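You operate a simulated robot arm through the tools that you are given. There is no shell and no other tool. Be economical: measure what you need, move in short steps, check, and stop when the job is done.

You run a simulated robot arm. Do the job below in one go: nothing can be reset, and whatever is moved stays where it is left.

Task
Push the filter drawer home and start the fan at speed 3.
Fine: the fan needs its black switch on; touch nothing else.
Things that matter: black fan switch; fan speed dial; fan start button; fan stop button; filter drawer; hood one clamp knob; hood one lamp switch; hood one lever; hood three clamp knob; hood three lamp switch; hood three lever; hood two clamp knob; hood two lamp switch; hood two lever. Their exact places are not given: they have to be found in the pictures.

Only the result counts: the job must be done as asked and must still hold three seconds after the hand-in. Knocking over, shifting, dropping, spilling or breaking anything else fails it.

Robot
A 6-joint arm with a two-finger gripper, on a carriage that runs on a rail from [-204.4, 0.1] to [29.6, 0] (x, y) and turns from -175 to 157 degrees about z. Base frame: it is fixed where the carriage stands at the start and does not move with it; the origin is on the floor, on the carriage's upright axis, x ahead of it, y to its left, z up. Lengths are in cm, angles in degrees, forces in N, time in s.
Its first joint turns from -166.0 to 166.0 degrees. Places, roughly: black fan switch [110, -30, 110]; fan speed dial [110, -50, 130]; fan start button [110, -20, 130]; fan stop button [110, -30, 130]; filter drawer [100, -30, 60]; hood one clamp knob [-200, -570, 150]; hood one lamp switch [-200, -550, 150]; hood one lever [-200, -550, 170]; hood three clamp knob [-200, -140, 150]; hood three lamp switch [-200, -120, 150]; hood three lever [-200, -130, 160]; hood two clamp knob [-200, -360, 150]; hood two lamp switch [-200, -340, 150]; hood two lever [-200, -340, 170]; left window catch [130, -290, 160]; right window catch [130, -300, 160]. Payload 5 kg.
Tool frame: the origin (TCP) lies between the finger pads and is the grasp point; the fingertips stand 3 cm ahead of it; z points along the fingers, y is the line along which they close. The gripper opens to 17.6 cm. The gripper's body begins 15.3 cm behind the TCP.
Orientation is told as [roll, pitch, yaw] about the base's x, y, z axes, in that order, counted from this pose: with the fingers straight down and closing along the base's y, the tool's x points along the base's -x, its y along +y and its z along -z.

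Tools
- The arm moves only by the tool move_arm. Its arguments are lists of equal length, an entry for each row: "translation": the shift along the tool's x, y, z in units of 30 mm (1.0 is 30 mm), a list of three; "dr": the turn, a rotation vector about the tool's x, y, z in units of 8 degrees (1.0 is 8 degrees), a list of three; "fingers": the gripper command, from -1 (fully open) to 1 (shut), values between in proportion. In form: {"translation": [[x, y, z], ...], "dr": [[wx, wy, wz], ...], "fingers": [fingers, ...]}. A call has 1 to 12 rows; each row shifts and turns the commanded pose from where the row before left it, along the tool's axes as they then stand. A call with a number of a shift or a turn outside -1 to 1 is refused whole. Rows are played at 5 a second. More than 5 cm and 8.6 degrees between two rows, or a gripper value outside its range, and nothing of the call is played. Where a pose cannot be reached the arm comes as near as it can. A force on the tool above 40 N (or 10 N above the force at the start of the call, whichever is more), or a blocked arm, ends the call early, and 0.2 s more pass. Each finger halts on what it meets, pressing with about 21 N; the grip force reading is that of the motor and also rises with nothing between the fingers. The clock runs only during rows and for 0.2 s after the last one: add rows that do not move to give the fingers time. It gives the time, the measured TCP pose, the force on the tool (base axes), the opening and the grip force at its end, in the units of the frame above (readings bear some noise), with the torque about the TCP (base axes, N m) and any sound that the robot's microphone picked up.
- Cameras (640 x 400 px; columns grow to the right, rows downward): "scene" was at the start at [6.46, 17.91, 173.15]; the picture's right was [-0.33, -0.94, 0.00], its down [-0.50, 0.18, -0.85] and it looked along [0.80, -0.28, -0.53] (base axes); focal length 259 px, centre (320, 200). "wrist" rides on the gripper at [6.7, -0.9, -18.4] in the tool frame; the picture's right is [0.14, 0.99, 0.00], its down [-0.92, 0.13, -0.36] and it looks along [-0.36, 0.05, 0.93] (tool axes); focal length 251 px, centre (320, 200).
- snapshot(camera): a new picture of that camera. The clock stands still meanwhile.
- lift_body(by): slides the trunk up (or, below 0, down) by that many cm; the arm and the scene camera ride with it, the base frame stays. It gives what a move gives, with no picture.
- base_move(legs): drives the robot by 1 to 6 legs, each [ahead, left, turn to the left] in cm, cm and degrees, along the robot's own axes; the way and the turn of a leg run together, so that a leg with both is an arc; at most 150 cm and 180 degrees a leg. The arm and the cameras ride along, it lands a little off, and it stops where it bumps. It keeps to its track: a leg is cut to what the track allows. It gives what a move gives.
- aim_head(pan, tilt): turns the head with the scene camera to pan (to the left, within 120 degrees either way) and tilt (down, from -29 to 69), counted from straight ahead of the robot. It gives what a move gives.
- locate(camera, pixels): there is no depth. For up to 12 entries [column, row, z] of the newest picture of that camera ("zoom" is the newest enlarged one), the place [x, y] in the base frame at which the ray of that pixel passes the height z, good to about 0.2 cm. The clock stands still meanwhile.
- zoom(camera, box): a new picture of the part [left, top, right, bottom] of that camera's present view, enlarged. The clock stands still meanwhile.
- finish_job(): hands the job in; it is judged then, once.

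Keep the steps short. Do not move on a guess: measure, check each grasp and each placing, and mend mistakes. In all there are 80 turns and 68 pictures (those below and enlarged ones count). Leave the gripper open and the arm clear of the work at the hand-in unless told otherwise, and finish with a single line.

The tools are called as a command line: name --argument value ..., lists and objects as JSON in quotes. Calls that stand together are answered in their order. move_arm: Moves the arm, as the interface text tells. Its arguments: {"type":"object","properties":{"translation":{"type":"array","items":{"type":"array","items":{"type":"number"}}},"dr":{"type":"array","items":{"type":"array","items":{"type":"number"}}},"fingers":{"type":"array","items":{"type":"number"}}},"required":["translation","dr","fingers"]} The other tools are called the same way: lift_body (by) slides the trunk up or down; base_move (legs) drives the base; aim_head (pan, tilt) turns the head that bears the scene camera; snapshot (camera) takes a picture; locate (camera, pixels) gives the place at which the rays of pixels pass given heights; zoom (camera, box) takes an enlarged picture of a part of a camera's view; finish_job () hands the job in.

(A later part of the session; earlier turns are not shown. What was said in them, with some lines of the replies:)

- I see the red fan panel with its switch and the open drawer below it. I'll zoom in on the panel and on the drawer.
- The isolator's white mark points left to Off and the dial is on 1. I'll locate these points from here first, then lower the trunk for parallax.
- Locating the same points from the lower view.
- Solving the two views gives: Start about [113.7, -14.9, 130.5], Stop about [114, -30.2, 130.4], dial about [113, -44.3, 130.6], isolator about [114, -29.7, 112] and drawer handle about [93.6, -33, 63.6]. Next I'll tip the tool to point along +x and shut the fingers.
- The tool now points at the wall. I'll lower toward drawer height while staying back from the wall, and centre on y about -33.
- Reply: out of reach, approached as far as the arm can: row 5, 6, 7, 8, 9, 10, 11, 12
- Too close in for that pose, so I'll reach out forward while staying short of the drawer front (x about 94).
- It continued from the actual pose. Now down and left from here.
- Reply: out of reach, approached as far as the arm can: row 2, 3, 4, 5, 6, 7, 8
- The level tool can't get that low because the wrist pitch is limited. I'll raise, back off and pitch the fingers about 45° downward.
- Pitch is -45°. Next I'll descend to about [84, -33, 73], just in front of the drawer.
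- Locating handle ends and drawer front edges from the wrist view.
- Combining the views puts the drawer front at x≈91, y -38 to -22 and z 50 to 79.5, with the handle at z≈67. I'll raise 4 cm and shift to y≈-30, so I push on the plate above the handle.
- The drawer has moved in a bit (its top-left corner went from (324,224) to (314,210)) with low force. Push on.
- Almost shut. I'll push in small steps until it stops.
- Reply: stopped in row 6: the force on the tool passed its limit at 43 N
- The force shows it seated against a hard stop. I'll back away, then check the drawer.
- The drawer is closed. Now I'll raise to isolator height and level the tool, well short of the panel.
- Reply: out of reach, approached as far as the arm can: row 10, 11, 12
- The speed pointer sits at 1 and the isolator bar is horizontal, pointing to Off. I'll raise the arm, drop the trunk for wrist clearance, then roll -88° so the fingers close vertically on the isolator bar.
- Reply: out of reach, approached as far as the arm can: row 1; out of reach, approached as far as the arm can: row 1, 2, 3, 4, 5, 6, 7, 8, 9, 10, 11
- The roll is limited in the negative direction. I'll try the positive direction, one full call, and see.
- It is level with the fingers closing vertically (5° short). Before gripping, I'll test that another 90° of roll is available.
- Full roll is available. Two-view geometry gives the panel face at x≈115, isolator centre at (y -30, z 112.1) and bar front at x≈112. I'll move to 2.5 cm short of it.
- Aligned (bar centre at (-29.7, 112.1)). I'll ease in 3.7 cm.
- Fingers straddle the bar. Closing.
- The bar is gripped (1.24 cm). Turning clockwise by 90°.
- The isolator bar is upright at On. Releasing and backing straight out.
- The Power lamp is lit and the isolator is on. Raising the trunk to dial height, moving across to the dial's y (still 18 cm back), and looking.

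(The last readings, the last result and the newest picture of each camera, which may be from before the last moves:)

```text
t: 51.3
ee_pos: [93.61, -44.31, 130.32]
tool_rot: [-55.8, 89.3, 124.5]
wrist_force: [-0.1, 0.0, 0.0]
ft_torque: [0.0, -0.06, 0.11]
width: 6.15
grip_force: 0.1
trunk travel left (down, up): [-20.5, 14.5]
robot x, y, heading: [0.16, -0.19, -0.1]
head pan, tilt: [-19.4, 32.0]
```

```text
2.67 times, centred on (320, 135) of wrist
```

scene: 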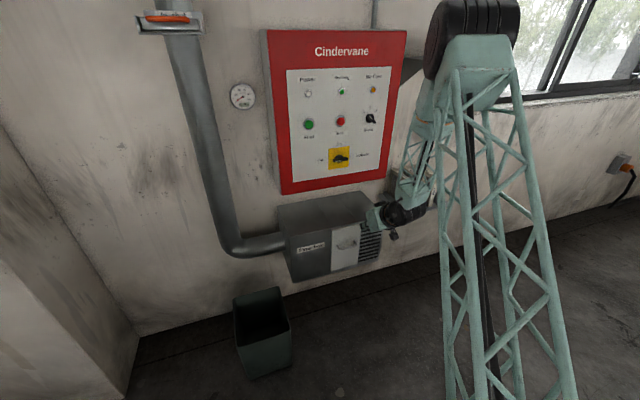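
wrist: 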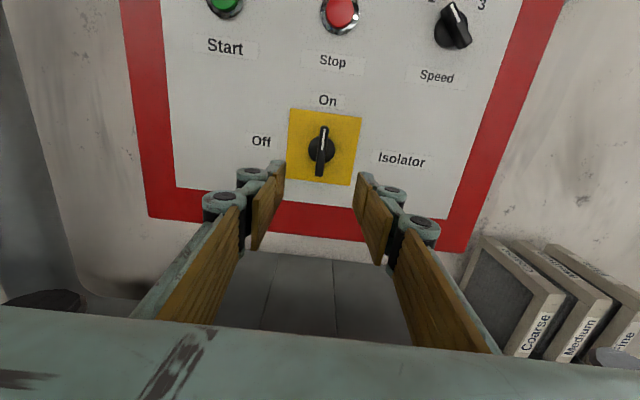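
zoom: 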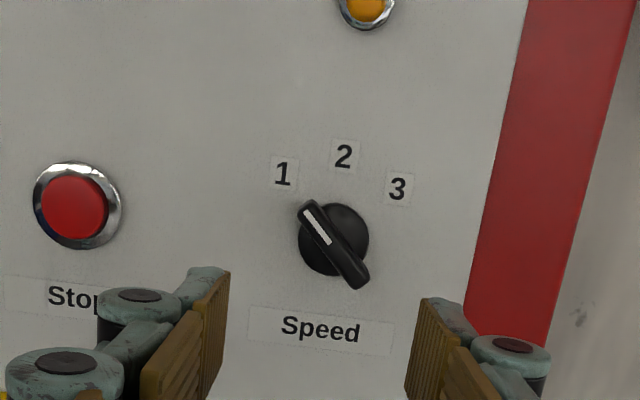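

The dial pointer is 45° left of up (at 1) and 3 is 45° right. I'll test the +45° roll is reachable, then go to the -45° grasp roll.

move_arm --translation '[[0, 0, 0], [0, 0, 0], [0, 0, 0], [0, 0, 0], [0, 0, 0], [0, 0, 0]]' --dr '[[0, 0, 1], [0, 0, 1], [0, 0, 1], [0, 0, 1], [0, 0, 1], [0, 0, 1]]' --fingers '[0.4, 0.4, 0.4, 0.4, 0.4, 0.4]'

move_arm --translation '[[0, 0, 0], [0, 0, 0], [0, 0, 0], [0, 0, 0], [0, 0, 0], [0, 0, 0], [0, 0, 0], [0, 0, 0], [0, 0, 0], [0, 0, 0], [0, 0, 0], [0, 0, 0]]' --dr '[[0, 0, -1], [0, 0, -1], [0, 0, -1], [0, 0, -1], [0, 0, -1], [0, 0, -1], [0, 0, -1], [0, 0, -1], [0, 0, -1], [0, 0, -1], [0, 0, -1], [0, 0, -0.6]]' --fingers '[0.4, 0.4, 0.4, 0.4, 0.4, 0.4, 0.4, 0.4, 0.4, 0.4, 0.4, 0.4]'

move_arm --translation '[[0, 0, 1], [0, 0, 1], [0, 0, 1], [0, 0, 1], [0, 0, 0]]' --dr '[[0, 0, 0], [0, 0, 0], [0, 0, 0], [0, 0, 0], [0, 0, 0]]' --fingers '[0.4, 0.4, 0.4, 0.4, 0.4]'

zoom --camera "wrist" --box '[200, 80, 440, 230]'

zoom --camera "scene" --box '[310, 70, 406, 130]'

```text
t: 52.7
ee_pos: [93.55, -44.32, 130.39]
tool_rot: [-89.4, 41.2, 90.6]
wrist_force: [0.0, 0.5, -0.1]
ft_torque: [0.0, 0.02, 0.01]
width: 5.28
grip_force: 0.2
trunk travel left (down, up): [-20.5, 14.5]
robot x, y, heading: [0.1, 0.29, -0.0]
head pan, tilt: [-19.4, 32.0]
```

```text
t: 55.3
ee_pos: [93.69, -44.28, 130.47]
tool_rot: [89.4, 45.6, -90.1]
wrist_force: [1.2, 0.4, 0.7]
ft_torque: [-0.01, 0.0, 0.03]
width: 5.3
grip_force: 0.1
trunk travel left (down, up): [-20.5, 14.5]
robot x, y, heading: [-0.16, 0.13, -0.2]
head pan, tilt: [-19.4, 32.0]
```

```text
t: 56.5
ee_pos: [105.5, -44.13, 130.3]
tool_rot: [89.5, 45.8, -90.1]
wrist_force: [1.0, 0.2, -0.7]
ft_torque: [0.0, -0.05, -0.05]
width: 5.27
grip_force: 0.1
trunk travel left (down, up): [-20.5, 14.5]
robot x, y, heading: [-0.15, 0.01, -0.0]
head pan, tilt: [-19.4, 32.0]
```

```text
2.67 times, centred on (320, 155) of wrist
```

zoom: 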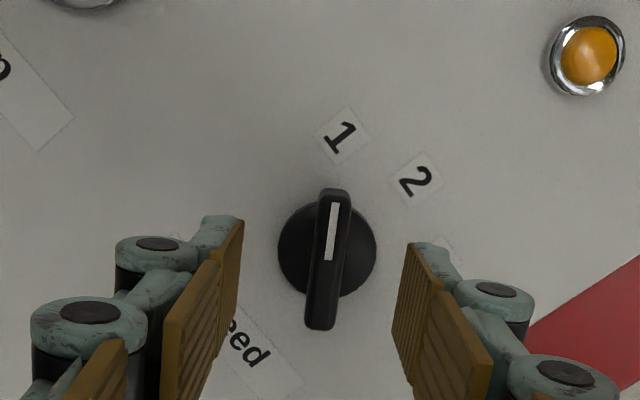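

```text
6.67 times, centred on (358, 100) of scene
```

zoom: 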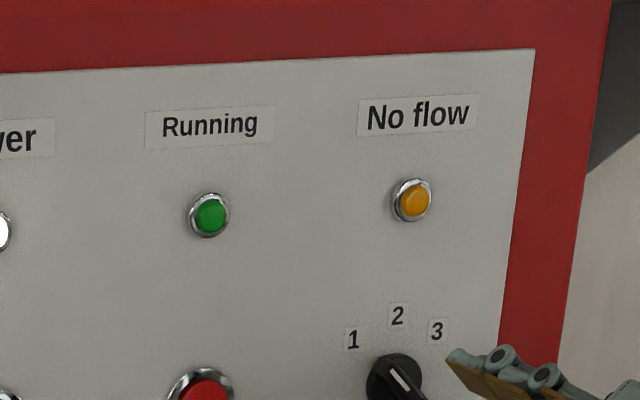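

The tool is aligned in roll. The bar is offset by +0.4 cm in tool y and -0.5 cm in tool x. Correcting and easing in to x≈110.2.

move_arm --translation '[[-0.16, 0.12, 0], [0, 0, 0.5], [0, 0, 0.5], [0, 0, 0.35], [0, 0, 0.2], [0, 0, 0]]' --dr '[[0, 0, 0], [0, 0, 0], [0, 0, 0], [0, 0, 0], [0, 0, 0], [0, 0, 0]]' --fingers '[0.4, 0.4, 0.4, 0.4, 0.4, 0.4]'

zoom --camera "wrist" --box '[200, 80, 440, 230]'

zoom --camera "scene" --box '[330, 90, 410, 140]'

```text
t: 57.9
ee_pos: [110.33, -44.84, 130.18]
tool_rot: [89.4, 45.8, -90.2]
wrist_force: [0.8, 0.4, -1.1]
ft_torque: [-0.01, -0.01, -0.01]
width: 5.27
grip_force: 0.1
trunk travel left (down, up): [-20.5, 14.5]
robot x, y, heading: [0.02, -0.13, -0.1]
head pan, tilt: [-19.4, 32.0]
```

```text
2.67 times, centred on (320, 155) of wrist
```

zoom: 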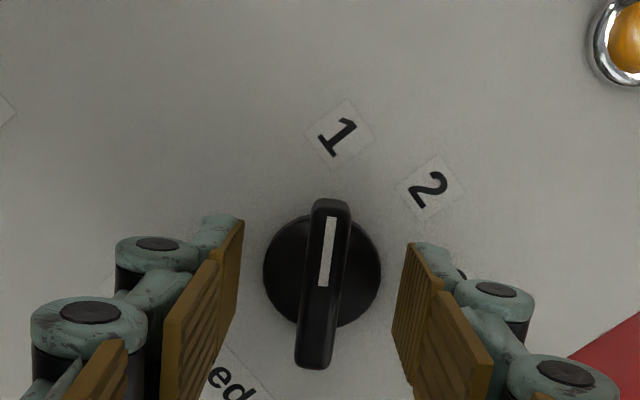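

```text
8.00 times, centred on (370, 115) of scene
```

zoom: 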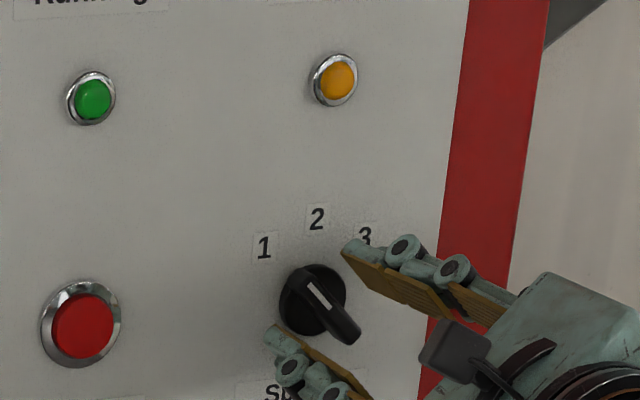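

Well centred. In another 0.4 cm, then closing.

move_arm --translation '[[0, 0, 0.13], [0, 0, 0], [0, 0, 0], [0, 0, 0], [0, 0, 0]]' --dr '[[0, 0, 0], [0, 0, 0], [0, 0, 0], [0, 0, 0], [0, 0, 0]]' --fingers '[0.4, 0.7, 0.9, 1, 1]'

zoom --camera "wrist" --box '[200, 80, 440, 230]'

```text
t: 59.1
ee_pos: [110.64, -44.92, 130.11]
tool_rot: [89.6, 45.8, -90.1]
wrist_force: [4.4, -2.7, 5.4]
ft_torque: [0.0, -0.12, -0.18]
width: 1.25
grip_force: 44.9
trunk travel left (down, up): [-20.5, 14.5]
robot x, y, heading: [-0.1, -0.25, -0.0]
head pan, tilt: [-19.4, 32.0]
```

```text
2.67 times, centred on (320, 155) of wrist
```

zoom: 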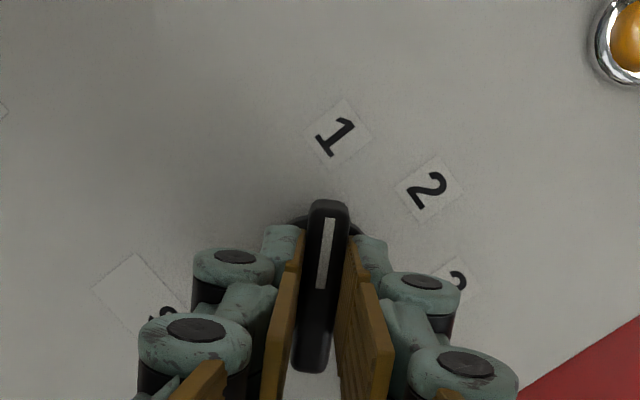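

Gripped at 1.25 cm. Turning clockwise by about 90° to 3.

move_arm --translation '[[0, 0, 0], [0, 0, 0], [0, 0, 0], [0, 0, 0], [0, 0, 0], [0, 0, 0], [0, 0, 0], [0, 0, 0], [0, 0, 0], [0, 0, 0], [0, 0, 0], [0, 0, 0]]' --dr '[[0, 0, 1], [0, 0, 1], [0, 0, 1], [0, 0, 1], [0, 0, 1], [0, 0, 1], [0, 0, 1], [0, 0, 1], [0, 0, 1], [0, 0, 1], [0, 0, 1], [0, 0, 0.2]]' --fingers '[1, 1, 1, 1, 1, 1, 1, 1, 1, 1, 1, 1]'

zoom --camera "wrist" --box '[200, 80, 440, 230]'

```text
t: 60.7
ee_pos: [110.64, -45.07, 130.21]
tool_rot: [-88.5, 78.5, 91.6]
wrist_force: [8.7, -4.3, -0.4]
ft_torque: [-0.05, 0.67, 0.03]
width: 1.24
grip_force: 45.0
trunk travel left (down, up): [-20.5, 14.5]
robot x, y, heading: [-0.17, -0.23, -0.0]
head pan, tilt: [-19.4, 32.0]
stopped in row 8: the force on the tool passed its limit at 41 N (the readings are from after the stop); the commanded pose is now the measured one
```

```text
2.67 times, centred on (320, 155) of wrist
```

zoom: 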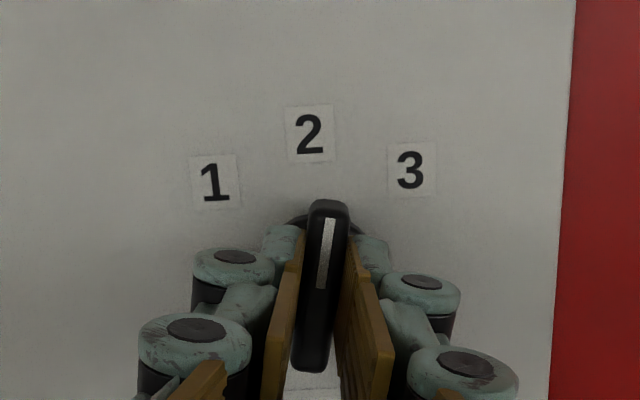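

A side force built up at +12°, because my axis is slightly off the dial's. I'll release, look, and regrip centred.

move_arm --translation '[[0, 0, 0], [0, 0, 0], [0, 0, 0]]' --dr '[[0, 0, 0], [0, 0, 0], [0, 0, 0]]' --fingers '[0.6, 0.4, 0.4]'

zoom --camera "wrist" --box '[200, 80, 440, 230]'

```text
t: 61.5
ee_pos: [110.67, -45.0, 130.31]
tool_rot: [-88.7, 78.6, 91.4]
wrist_force: [0.2, 0.3, 0.3]
ft_torque: [0.03, 0.0, -0.01]
width: 5.28
grip_force: 0.1
trunk travel left (down, up): [-20.5, 14.5]
robot x, y, heading: [0.24, -0.28, -0.3]
head pan, tilt: [-19.4, 32.0]
```

```text
2.67 times, centred on (320, 155) of wrist
```

zoom: 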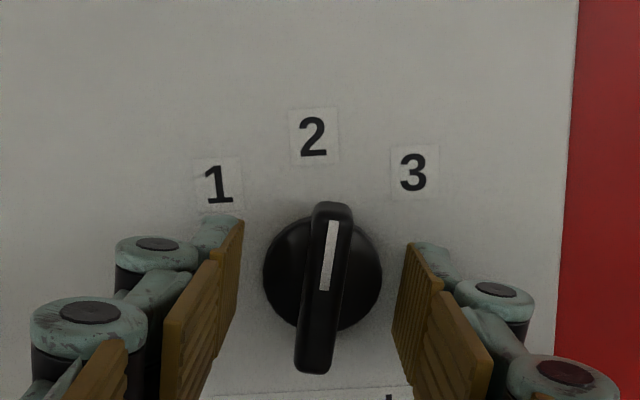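

It holds between 2 and 3, and the bar is centred. Regrip and turn the remaining ~34° gently.

move_arm --translation '[[0, 0.04, 0], [0, 0, 0], [0, 0, 0], [0, 0, 0]]' --dr '[[0, 0, 0], [0, 0, 0], [0, 0, 0], [0, 0, 0]]' --fingers '[0.6, 0.9, 1, 1]'

move_arm --translation '[[0, 0, 0], [0, 0, 0], [0, 0, 0], [0, 0, 0], [0, 0, 0], [0, 0, 0], [0, 0, 0], [0, 0, 0], [0, 0, 0]]' --dr '[[0, 0, 0.5], [0, 0, 0.5], [0, 0, 0.5], [0, 0, 0.5], [0, 0, 0.5], [0, 0, 0.5], [0, 0, 0.5], [0, 0, 0.5], [0, 0, 0.2]]' --fingers '[1, 1, 1, 1, 1, 1, 1, 1, 1]'

zoom --camera "wrist" --box '[200, 80, 440, 230]'

```text
t: 62.5
ee_pos: [110.54, -45.13, 130.42]
tool_rot: [-88.6, 78.5, 91.5]
wrist_force: [0.1, -0.2, -0.3]
ft_torque: [0.06, 0.03, -0.02]
width: 1.26
grip_force: 44.4
trunk travel left (down, up): [-20.5, 14.5]
robot x, y, heading: [-0.2, -0.27, -0.1]
head pan, tilt: [-19.4, 32.0]
```

```text
t: 64.5
ee_pos: [110.61, -45.25, 130.19]
tool_rot: [-89.6, 44.8, 90.3]
wrist_force: [-3.4, -7.3, -7.8]
ft_torque: [-0.16, -0.21, -0.54]
width: 1.26
grip_force: 45.0
trunk travel left (down, up): [-20.5, 14.5]
robot x, y, heading: [-0.4, 0.13, 0.1]
head pan, tilt: [-19.4, 32.0]
```

```text
2.67 times, centred on (320, 155) of wrist
```

zoom: 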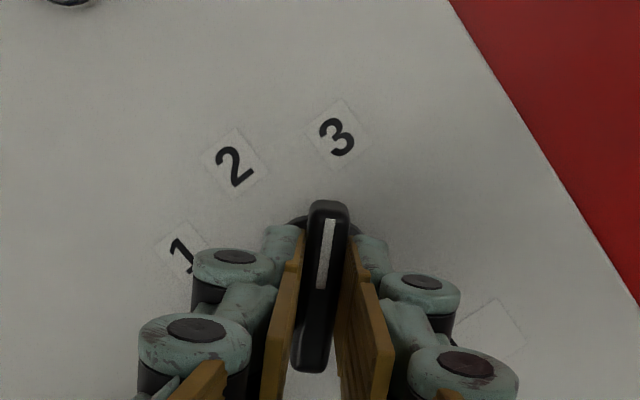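

The pointer is on 3, as it was on 1 before. Release and back out.

move_arm --translation '[[0, 0, 0], [0, 0, 0], [0, 0, 0], [0, 0, -0.5], [0, 0, -1], [0, 0, -1], [0, 0, -1], [0, 0, -1], [0, 0, 0]]' --dr '[[0, 0, 0], [0, 0, 0], [0, 0, 0], [0, 0, 0], [0, 0, 0], [0, 0, 0], [0, 0, 0], [0, 0, 0], [0, 0, 0]]' --fingers '[0.6, 0.4, 0.4, 0.4, 0.4, 0.4, 0.4, 0.4, 0.4]'

snapshot --camera "wrist"

```text
t: 66.5
ee_pos: [96.95, -45.08, 130.52]
tool_rot: [-89.6, 44.8, 90.3]
wrist_force: [0.0, -0.5, 0.1]
ft_torque: [0.01, 0.12, 0.06]
width: 5.28
grip_force: 0.1
trunk travel left (down, up): [-20.5, 14.5]
robot x, y, heading: [-0.25, 0.19, -0.1]
head pan, tilt: [-19.4, 32.0]
```

```text
27 pictures are left
```

wrist: 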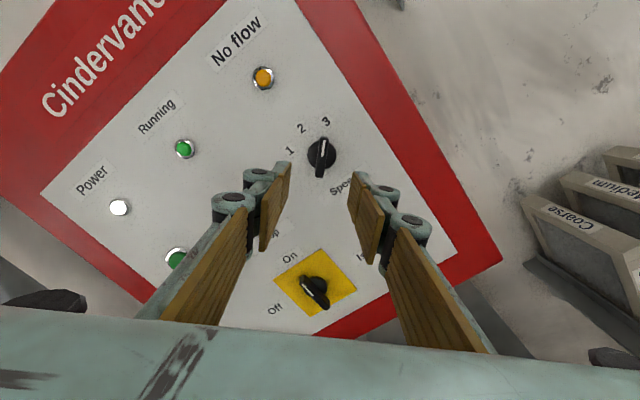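

The dial reads 3. Now I'll roll back, shut the fingers and move across to Start at y≈-15 while staying 14 cm off the panel.

move_arm --translation '[[0, 0, -0.5], [0, 0, 0], [0, 0, 0], [0, 0, 0], [0, 0, 0], [0, 0, 0], [0, 0, 0]]' --dr '[[0, 0, -1], [0, 0, -1], [0, 0, -1], [0, 0, -1], [0, 0, -1], [0, 0, -0.65], [0, 0, 0]]' --fingers '[1, 1, 1, 1, 1, 1, 1]'

move_arm --translation '[[0, -1, 0], [0, -1, 0], [0, -1, 0], [0, -1, 0], [0, -1, 0], [0, -1, 0], [0, -1, 0], [0, -1, 0], [0, -1, 0], [0, -1, 0], [0, 0, 0]]' --dr '[[0, 0, 0], [0, 0, 0], [0, 0, 0], [0, 0, 0], [0, 0, 0], [0, 0, 0], [0, 0, 0], [0, 0, 0], [0, 0, 0], [0, 0, 0], [0, 0, 0]]' --fingers '[1, 1, 1, 1, 1, 1, 1, 1, 1, 1, 1]'

snapshot --camera "wrist"

zoom --camera "scene" --box '[260, 60, 420, 160]'

```text
t: 68.1
ee_pos: [95.65, -45.12, 130.5]
tool_rot: [40.0, 89.6, -140.1]
wrist_force: [-0.4, -0.2, -0.7]
ft_torque: [-0.02, 0.01, 0.0]
width: 0.0
grip_force: 20.8
trunk travel left (down, up): [-20.5, 14.5]
robot x, y, heading: [-0.04, -0.17, 0.0]
head pan, tilt: [-19.4, 32.0]
```

```text
t: 70.5
ee_pos: [95.42, -15.09, 130.48]
tool_rot: [28.2, 89.7, -151.2]
wrist_force: [-0.5, 1.3, 0.0]
ft_torque: [-0.01, 0.03, -0.22]
width: 0.02
grip_force: 21.2
trunk travel left (down, up): [-20.5, 14.5]
robot x, y, heading: [0.12, -0.38, -0.1]
head pan, tilt: [-19.4, 32.0]
```

```text
26 pictures are left
```

wrist: 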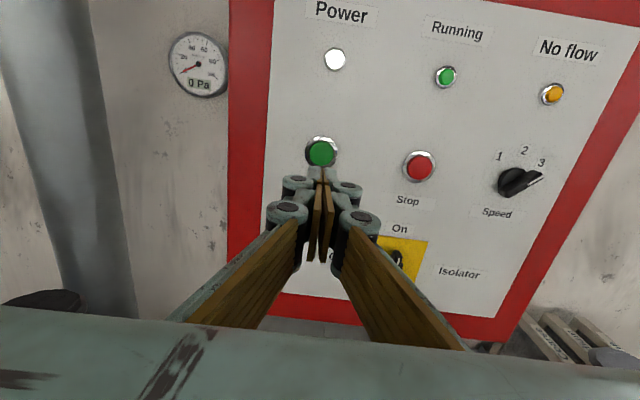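

```text
4.00 times, centred on (340, 110) of scene
```

zoom: 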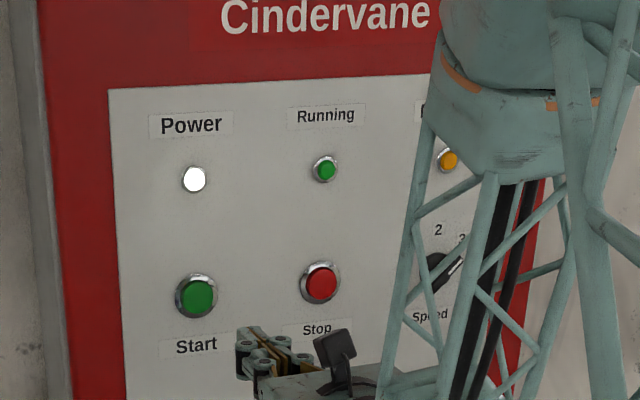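

Aligned with Start (button at about y -15.3, z 130.4). Approach, then press in small steps.

move_arm --translation '[[0, 0.05, 1], [0, 0, 1], [0, 0, 1], [0, 0, 1], [0, 0, 0]]' --dr '[[0, 0, 0], [0, 0, 0], [0, 0, 0], [0, 0, 0], [0, 0, 0]]' --fingers '[1, 1, 1, 1, 1]'

zoom --camera "scene" --box '[280, 90, 376, 150]'

zoom --camera "wrist" --box '[200, 80, 440, 230]'

```text
t: 71.7
ee_pos: [107.3, -16.52, 130.43]
tool_rot: [18.9, 89.6, -160.3]
wrist_force: [-0.1, 0.1, -0.4]
ft_torque: [0.01, -0.11, -0.02]
width: 0.0
grip_force: 21.0
out of reach, approached as far as the arm can: row 2, 3, 4
trunk travel left (down, up): [-20.5, 14.5]
robot x, y, heading: [0.11, 0.06, -0.1]
head pan, tilt: [-19.4, 32.0]
```

```text
6.67 times, centred on (328, 120) of scene
```

zoom: 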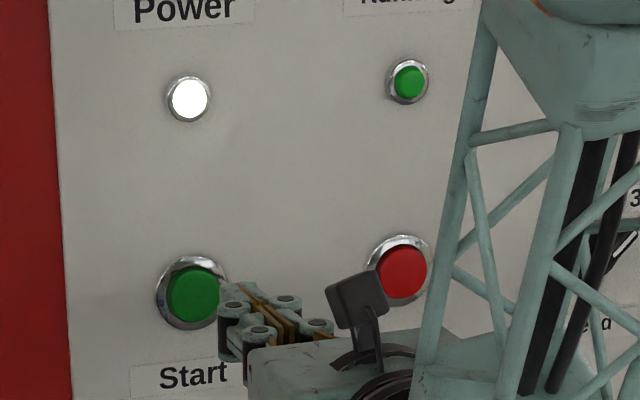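

```text
2.67 times, centred on (320, 155) of wrist
```

zoom: 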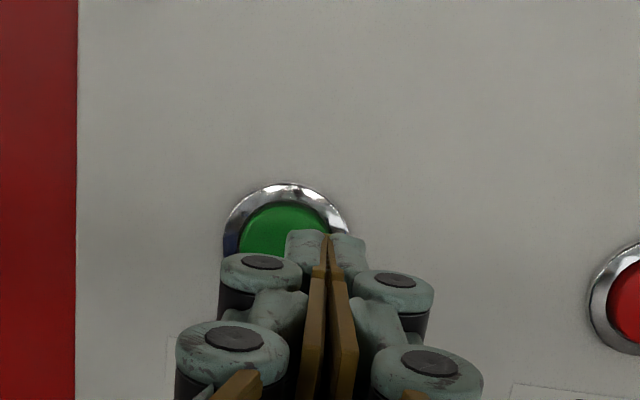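

The arm drifted to y -16.5 at a joint limit. I'll try stepping +y directly from here, still 2 cm or more off the button.

move_arm --translation '[[0, -0.2, 0], [0, -0.2, 0], [0, 0, 0]]' --dr '[[0, 0, 0], [0, 0, 0], [0, 0, 0]]' --fingers '[1, 1, 1]'

```text
t: 72.5
ee_pos: [107.38, -16.49, 130.6]
tool_rot: [22.2, 89.6, -157.0]
wrist_force: [-0.6, -0.3, 1.1]
ft_torque: [0.0, 0.0, 0.02]
width: 0.02
grip_force: 20.6
out of reach, approached as far as the arm can: row 1, 2
trunk travel left (down, up): [-20.5, 14.5]
robot x, y, heading: [-0.02, -0.2, 0.0]
head pan, tilt: [-19.4, 32.0]
```

Likely a wrist-yaw limit. A few degrees of left yaw should free it, so I'll try +6° about the vertical with the y shift.

move_arm --translation '[[0, 0, -0.3], [0, 0, 0], [0, -0.2, 0], [0, -0.2, 0], [0, 0, 0]]' --dr '[[0, 0, 0], [0.75, 0, 0], [0, 0, 0], [0, 0, 0], [0, 0, 0]]' --fingers '[1, 1, 1, 1, 1]'

zoom --camera "wrist" --box '[200, 80, 440, 230]'

```text
t: 73.7
ee_pos: [106.34, -15.38, 130.48]
tool_rot: [24.0, 89.7, -150.0]
wrist_force: [0.0, 1.3, 0.2]
ft_torque: [0.0, 0.0, -0.04]
width: 0.0
grip_force: 21.0
trunk travel left (down, up): [-20.5, 14.5]
robot x, y, heading: [0.1, 0.04, -0.1]
head pan, tilt: [-19.4, 32.0]
```

```text
2.67 times, centred on (320, 155) of wrist
```

zoom: 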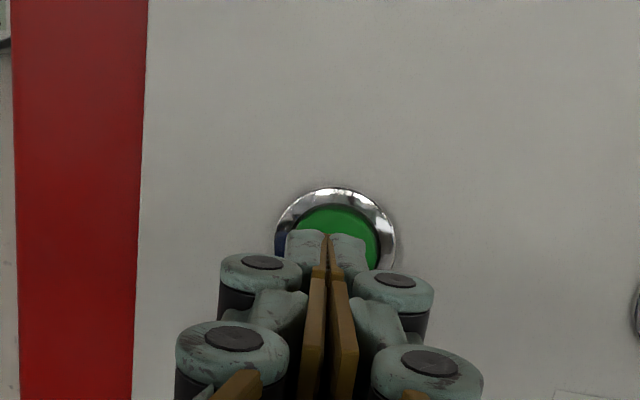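

Freed and centred on Start. Pressing straight in by small steps.

move_arm --translation '[[0, 0.08, 0.4], [0, 0.04, 0.3], [0, 0.02, 0.15], [0, 0.02, 0.15], [0, 0.02, 0.12], [0, 0.02, 0.12], [0, 0, 0]]' --dr '[[0, 0, 0], [0, 0, 0], [0, 0, 0], [0, 0, 0], [0, 0, 0], [0, 0, 0], [0, 0, 0]]' --fingers '[1, 1, 1, 1, 1, 1, 1]'

zoom --camera "scene" --box '[280, 70, 408, 150]'

zoom --camera "wrist" --box '[200, 80, 440, 230]'

```text
t: 75.3
ee_pos: [110.11, -15.63, 130.43]
tool_rot: [22.7, 89.7, -151.2]
wrist_force: [-0.3, 0.6, 0.7]
ft_torque: [0.02, -0.04, 0.0]
width: 0.02
grip_force: 21.4
trunk travel left (down, up): [-20.5, 14.5]
robot x, y, heading: [-0.24, -0.13, -0.2]
head pan, tilt: [-19.4, 32.0]
```

```text
5.00 times, centred on (344, 110) of scene
```

zoom: 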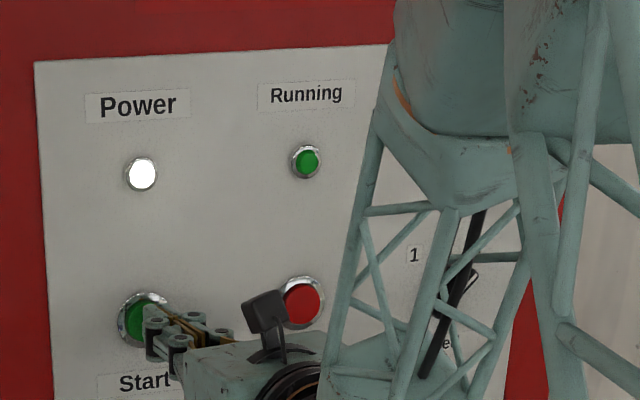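

```text
2.67 times, centred on (320, 155) of wrist
```

zoom: 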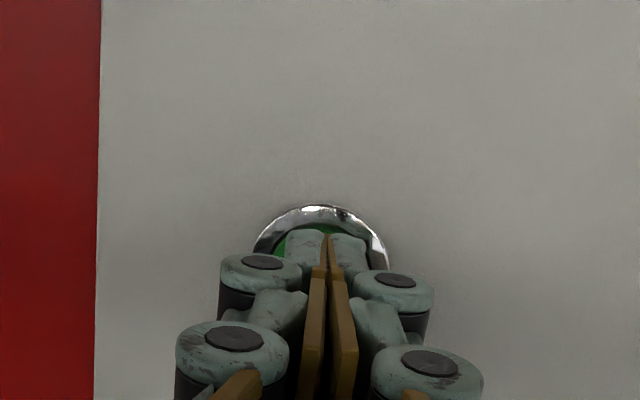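

No contact yet (tip about 113.1). Continuing in 2–3 mm steps.

move_arm --translation '[[0, 0, 0.08], [0, 0.01, 0.08], [0, 0.01, 0.08], [0, 0.01, 0.08], [0, 0.01, 0.08], [0, 0.01, 0.08], [0, 0, 0.08]]' --dr '[[0, 0, 0], [0, 0, 0], [0, 0, 0], [0, 0, 0], [0, 0, 0], [0, 0, 0], [0, 0, 0]]' --fingers '[1, 1, 1, 1, 1, 1, 1]'

zoom --camera "scene" --box '[280, 70, 408, 150]'

```text
t: 76.9
ee_pos: [111.79, -15.46, 130.52]
tool_rot: [24.0, 89.7, -149.9]
wrist_force: [-2.6, -0.5, 1.1]
ft_torque: [0.02, 0.03, -0.03]
width: 0.01
grip_force: 21.0
trunk travel left (down, up): [-20.5, 14.5]
robot x, y, heading: [-0.17, -0.4, -0.2]
head pan, tilt: [-19.4, 32.0]
heard: click
```

```text
5.00 times, centred on (344, 110) of scene
```

zoom: 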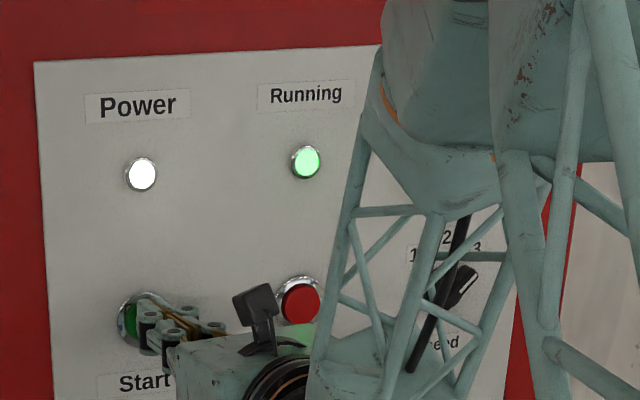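

I heard a click and the Running lamp is lit. Retreating straight back and opening the gripper once clear.

move_arm --translation '[[0, 0, -0.5], [0, 0, -1], [0, 0, -1], [0, 0, -1], [0, 0, -1], [0, 0, -1], [0, 0, -1], [0, 0, 0], [0, 0, 0], [0, 0, 0], [0, 0, 0]]' --dr '[[0, 0, 0], [0, 0, 0], [0, 0, 0], [0, 0, 0], [0, 0, 0], [0, 0, 0], [0, 0, 0], [0, 0, 0], [0, 0, 0], [0, 0, 0], [0, 0, 0]]' --fingers '[1, 1, 1, 1, 1, 1, 1, -1, -1, -1, -1]'

zoom --camera "scene" --box '[240, 40, 432, 160]'

snapshot --camera "wrist"

snapshot --camera "scene"

```text
t: 79.3
ee_pos: [92.38, -17.61, 130.46]
tool_rot: [23.3, 89.7, -150.6]
wrist_force: [-0.1, -0.7, 0.4]
ft_torque: [-0.04, 0.02, 0.03]
width: 15.52
grip_force: 0.0
trunk travel left (down, up): [-20.5, 14.5]
robot x, y, heading: [-0.14, -0.11, -0.0]
head pan, tilt: [-19.4, 32.0]
```

```text
3.33 times, centred on (336, 100) of scene
```

zoom: 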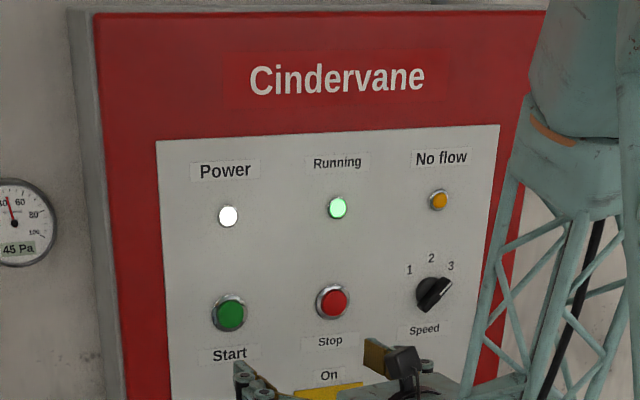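

```text
17 pictures are left
```

wrist: 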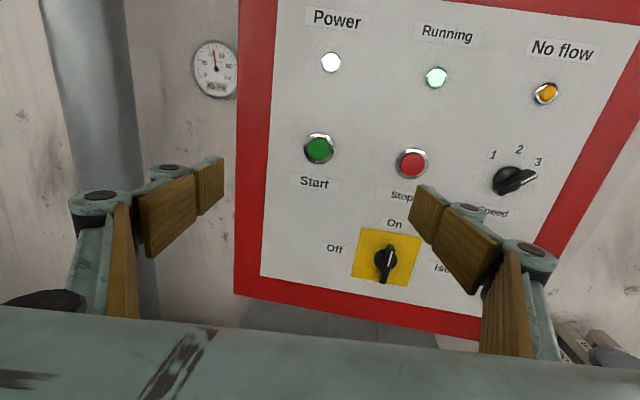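

```text
16 pictures are left
```

scene: 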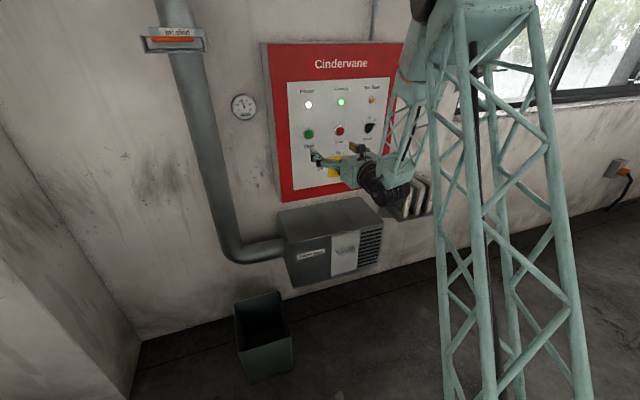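

The fan is running at 45 Pa, the dial is on 3, the isolator is on and the drawer is shut. I'll let a few seconds pass and recheck that it holds.

move_arm --translation '[[0, 0, -0.5], [0, 0, 0], [0, 0, 0], [0, 0, 0], [0, 0, 0], [0, 0, 0], [0, 0, 0], [0, 0, 0], [0, 0, 0], [0, 0, 0], [0, 0, 0], [0, 0, 0]]' --dr '[[0, 0, 0], [0, 0, 0], [0, 0, 0], [0, 0, 0], [0, 0, 0], [0, 0, 0], [0, 0, 0], [0, 0, 0], [0, 0, 0], [0, 0, 0], [0, 0, 0], [0, 0, 0]]' --fingers '[-1, -1, -1, -1, -1, -1, -1, -1, -1, -1, -1, -1]'

zoom --camera "scene" --box '[216, 60, 408, 180]'

zoom --camera "scene" --box '[100, 0, 260, 100]'

zoom --camera "scene" --box '[260, 190, 420, 290]'

```text
t: 81.9
ee_pos: [90.99, -17.82, 130.48]
tool_rot: [23.1, 89.6, -150.8]
wrist_force: [0.6, 0.5, -0.6]
ft_torque: [0.02, 0.0, 0.03]
width: 17.6
grip_force: 0.0
trunk travel left (down, up): [-20.5, 14.5]
robot x, y, heading: [0.18, 0.14, -0.0]
head pan, tilt: [-19.4, 32.0]
```

```text
3.33 times, centred on (312, 120) of scene
```

zoom: 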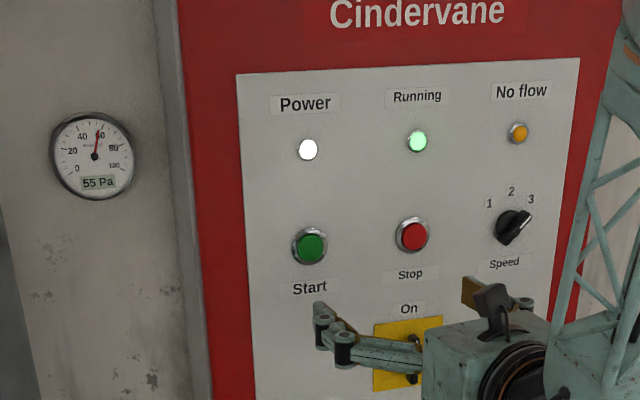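

```text
4.00 times, centred on (180, 50) of scene
```

zoom: 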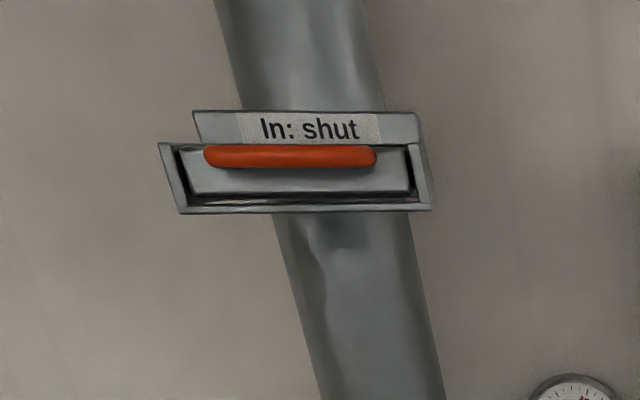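

```text
4.00 times, centred on (340, 240) of scene
```

zoom: 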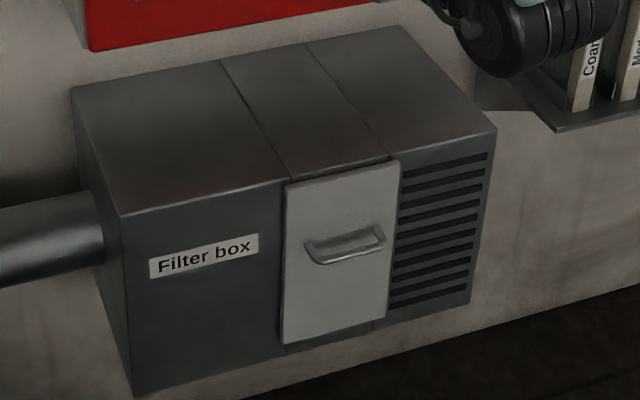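

It is holding at 55 Pa with no fault lamp. The duct slide isn't part of the job, so I leave it alone. One more few-second wait to rule out a delayed trip.

move_arm --translation '[[0, 0, 0], [0, 0, 0], [0, 0, 0], [0, 0, 0], [0, 0, 0], [0, 0, 0], [0, 0, 0], [0, 0, 0], [0, 0, 0], [0, 0, 0], [0, 0, 0], [0, 0, 0]]' --dr '[[0, 0, 0], [0, 0, 0], [0, 0, 0], [0, 0, 0], [0, 0, 0], [0, 0, 0], [0, 0, 0], [0, 0, 0], [0, 0, 0], [0, 0, 0], [0, 0, 0], [0, 0, 0]]' --fingers '[-1, -1, -1, -1, -1, -1, -1, -1, -1, -1, -1, -1]'

move_arm --translation '[[0, 0, 0], [0, 0, 0], [0, 0, 0], [0, 0, 0], [0, 0, 0], [0, 0, 0], [0, 0, 0], [0, 0, 0], [0, 0, 0], [0, 0, 0], [0, 0, 0], [0, 0, 0]]' --dr '[[0, 0, 0], [0, 0, 0], [0, 0, 0], [0, 0, 0], [0, 0, 0], [0, 0, 0], [0, 0, 0], [0, 0, 0], [0, 0, 0], [0, 0, 0], [0, 0, 0], [0, 0, 0]]' --fingers '[-1, -1, -1, -1, -1, -1, -1, -1, -1, -1, -1, -1]'

zoom --camera "scene" --box '[216, 60, 408, 180]'

```text
t: 84.5
ee_pos: [91.02, -17.77, 130.57]
tool_rot: [23.0, 89.7, -151.0]
wrist_force: [0.0, 0.4, 0.1]
ft_torque: [0.0, -0.01, -0.03]
width: 17.6
grip_force: 0.0
trunk travel left (down, up): [-20.5, 14.5]
robot x, y, heading: [0.23, 0.13, 0.1]
head pan, tilt: [-19.4, 32.0]
```

```text
t: 87.1
ee_pos: [91.07, -17.66, 130.47]
tool_rot: [23.2, 89.7, -150.7]
wrist_force: [-0.4, 0.5, 0.1]
ft_torque: [0.01, -0.02, 0.01]
width: 17.58
grip_force: 0.1
trunk travel left (down, up): [-20.5, 14.5]
robot x, y, heading: [-0.03, -0.25, -0.0]
head pan, tilt: [-19.4, 32.0]
```

```text
3.33 times, centred on (312, 120) of scene
```

zoom: 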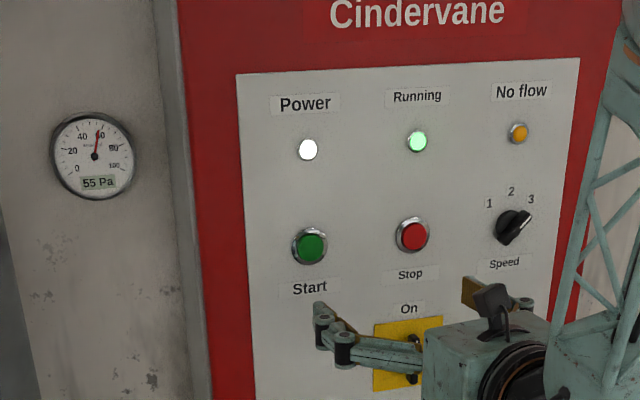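

Steady at 55 Pa with Running lit, the gripper open and the arm clear. Handing in.

finish_job

```text
The job is handed in.
```

The filter drawer is pushed home, the black fan switch is on, and the fan is running at speed 3, steady at 55 Pa with no fault lamp.
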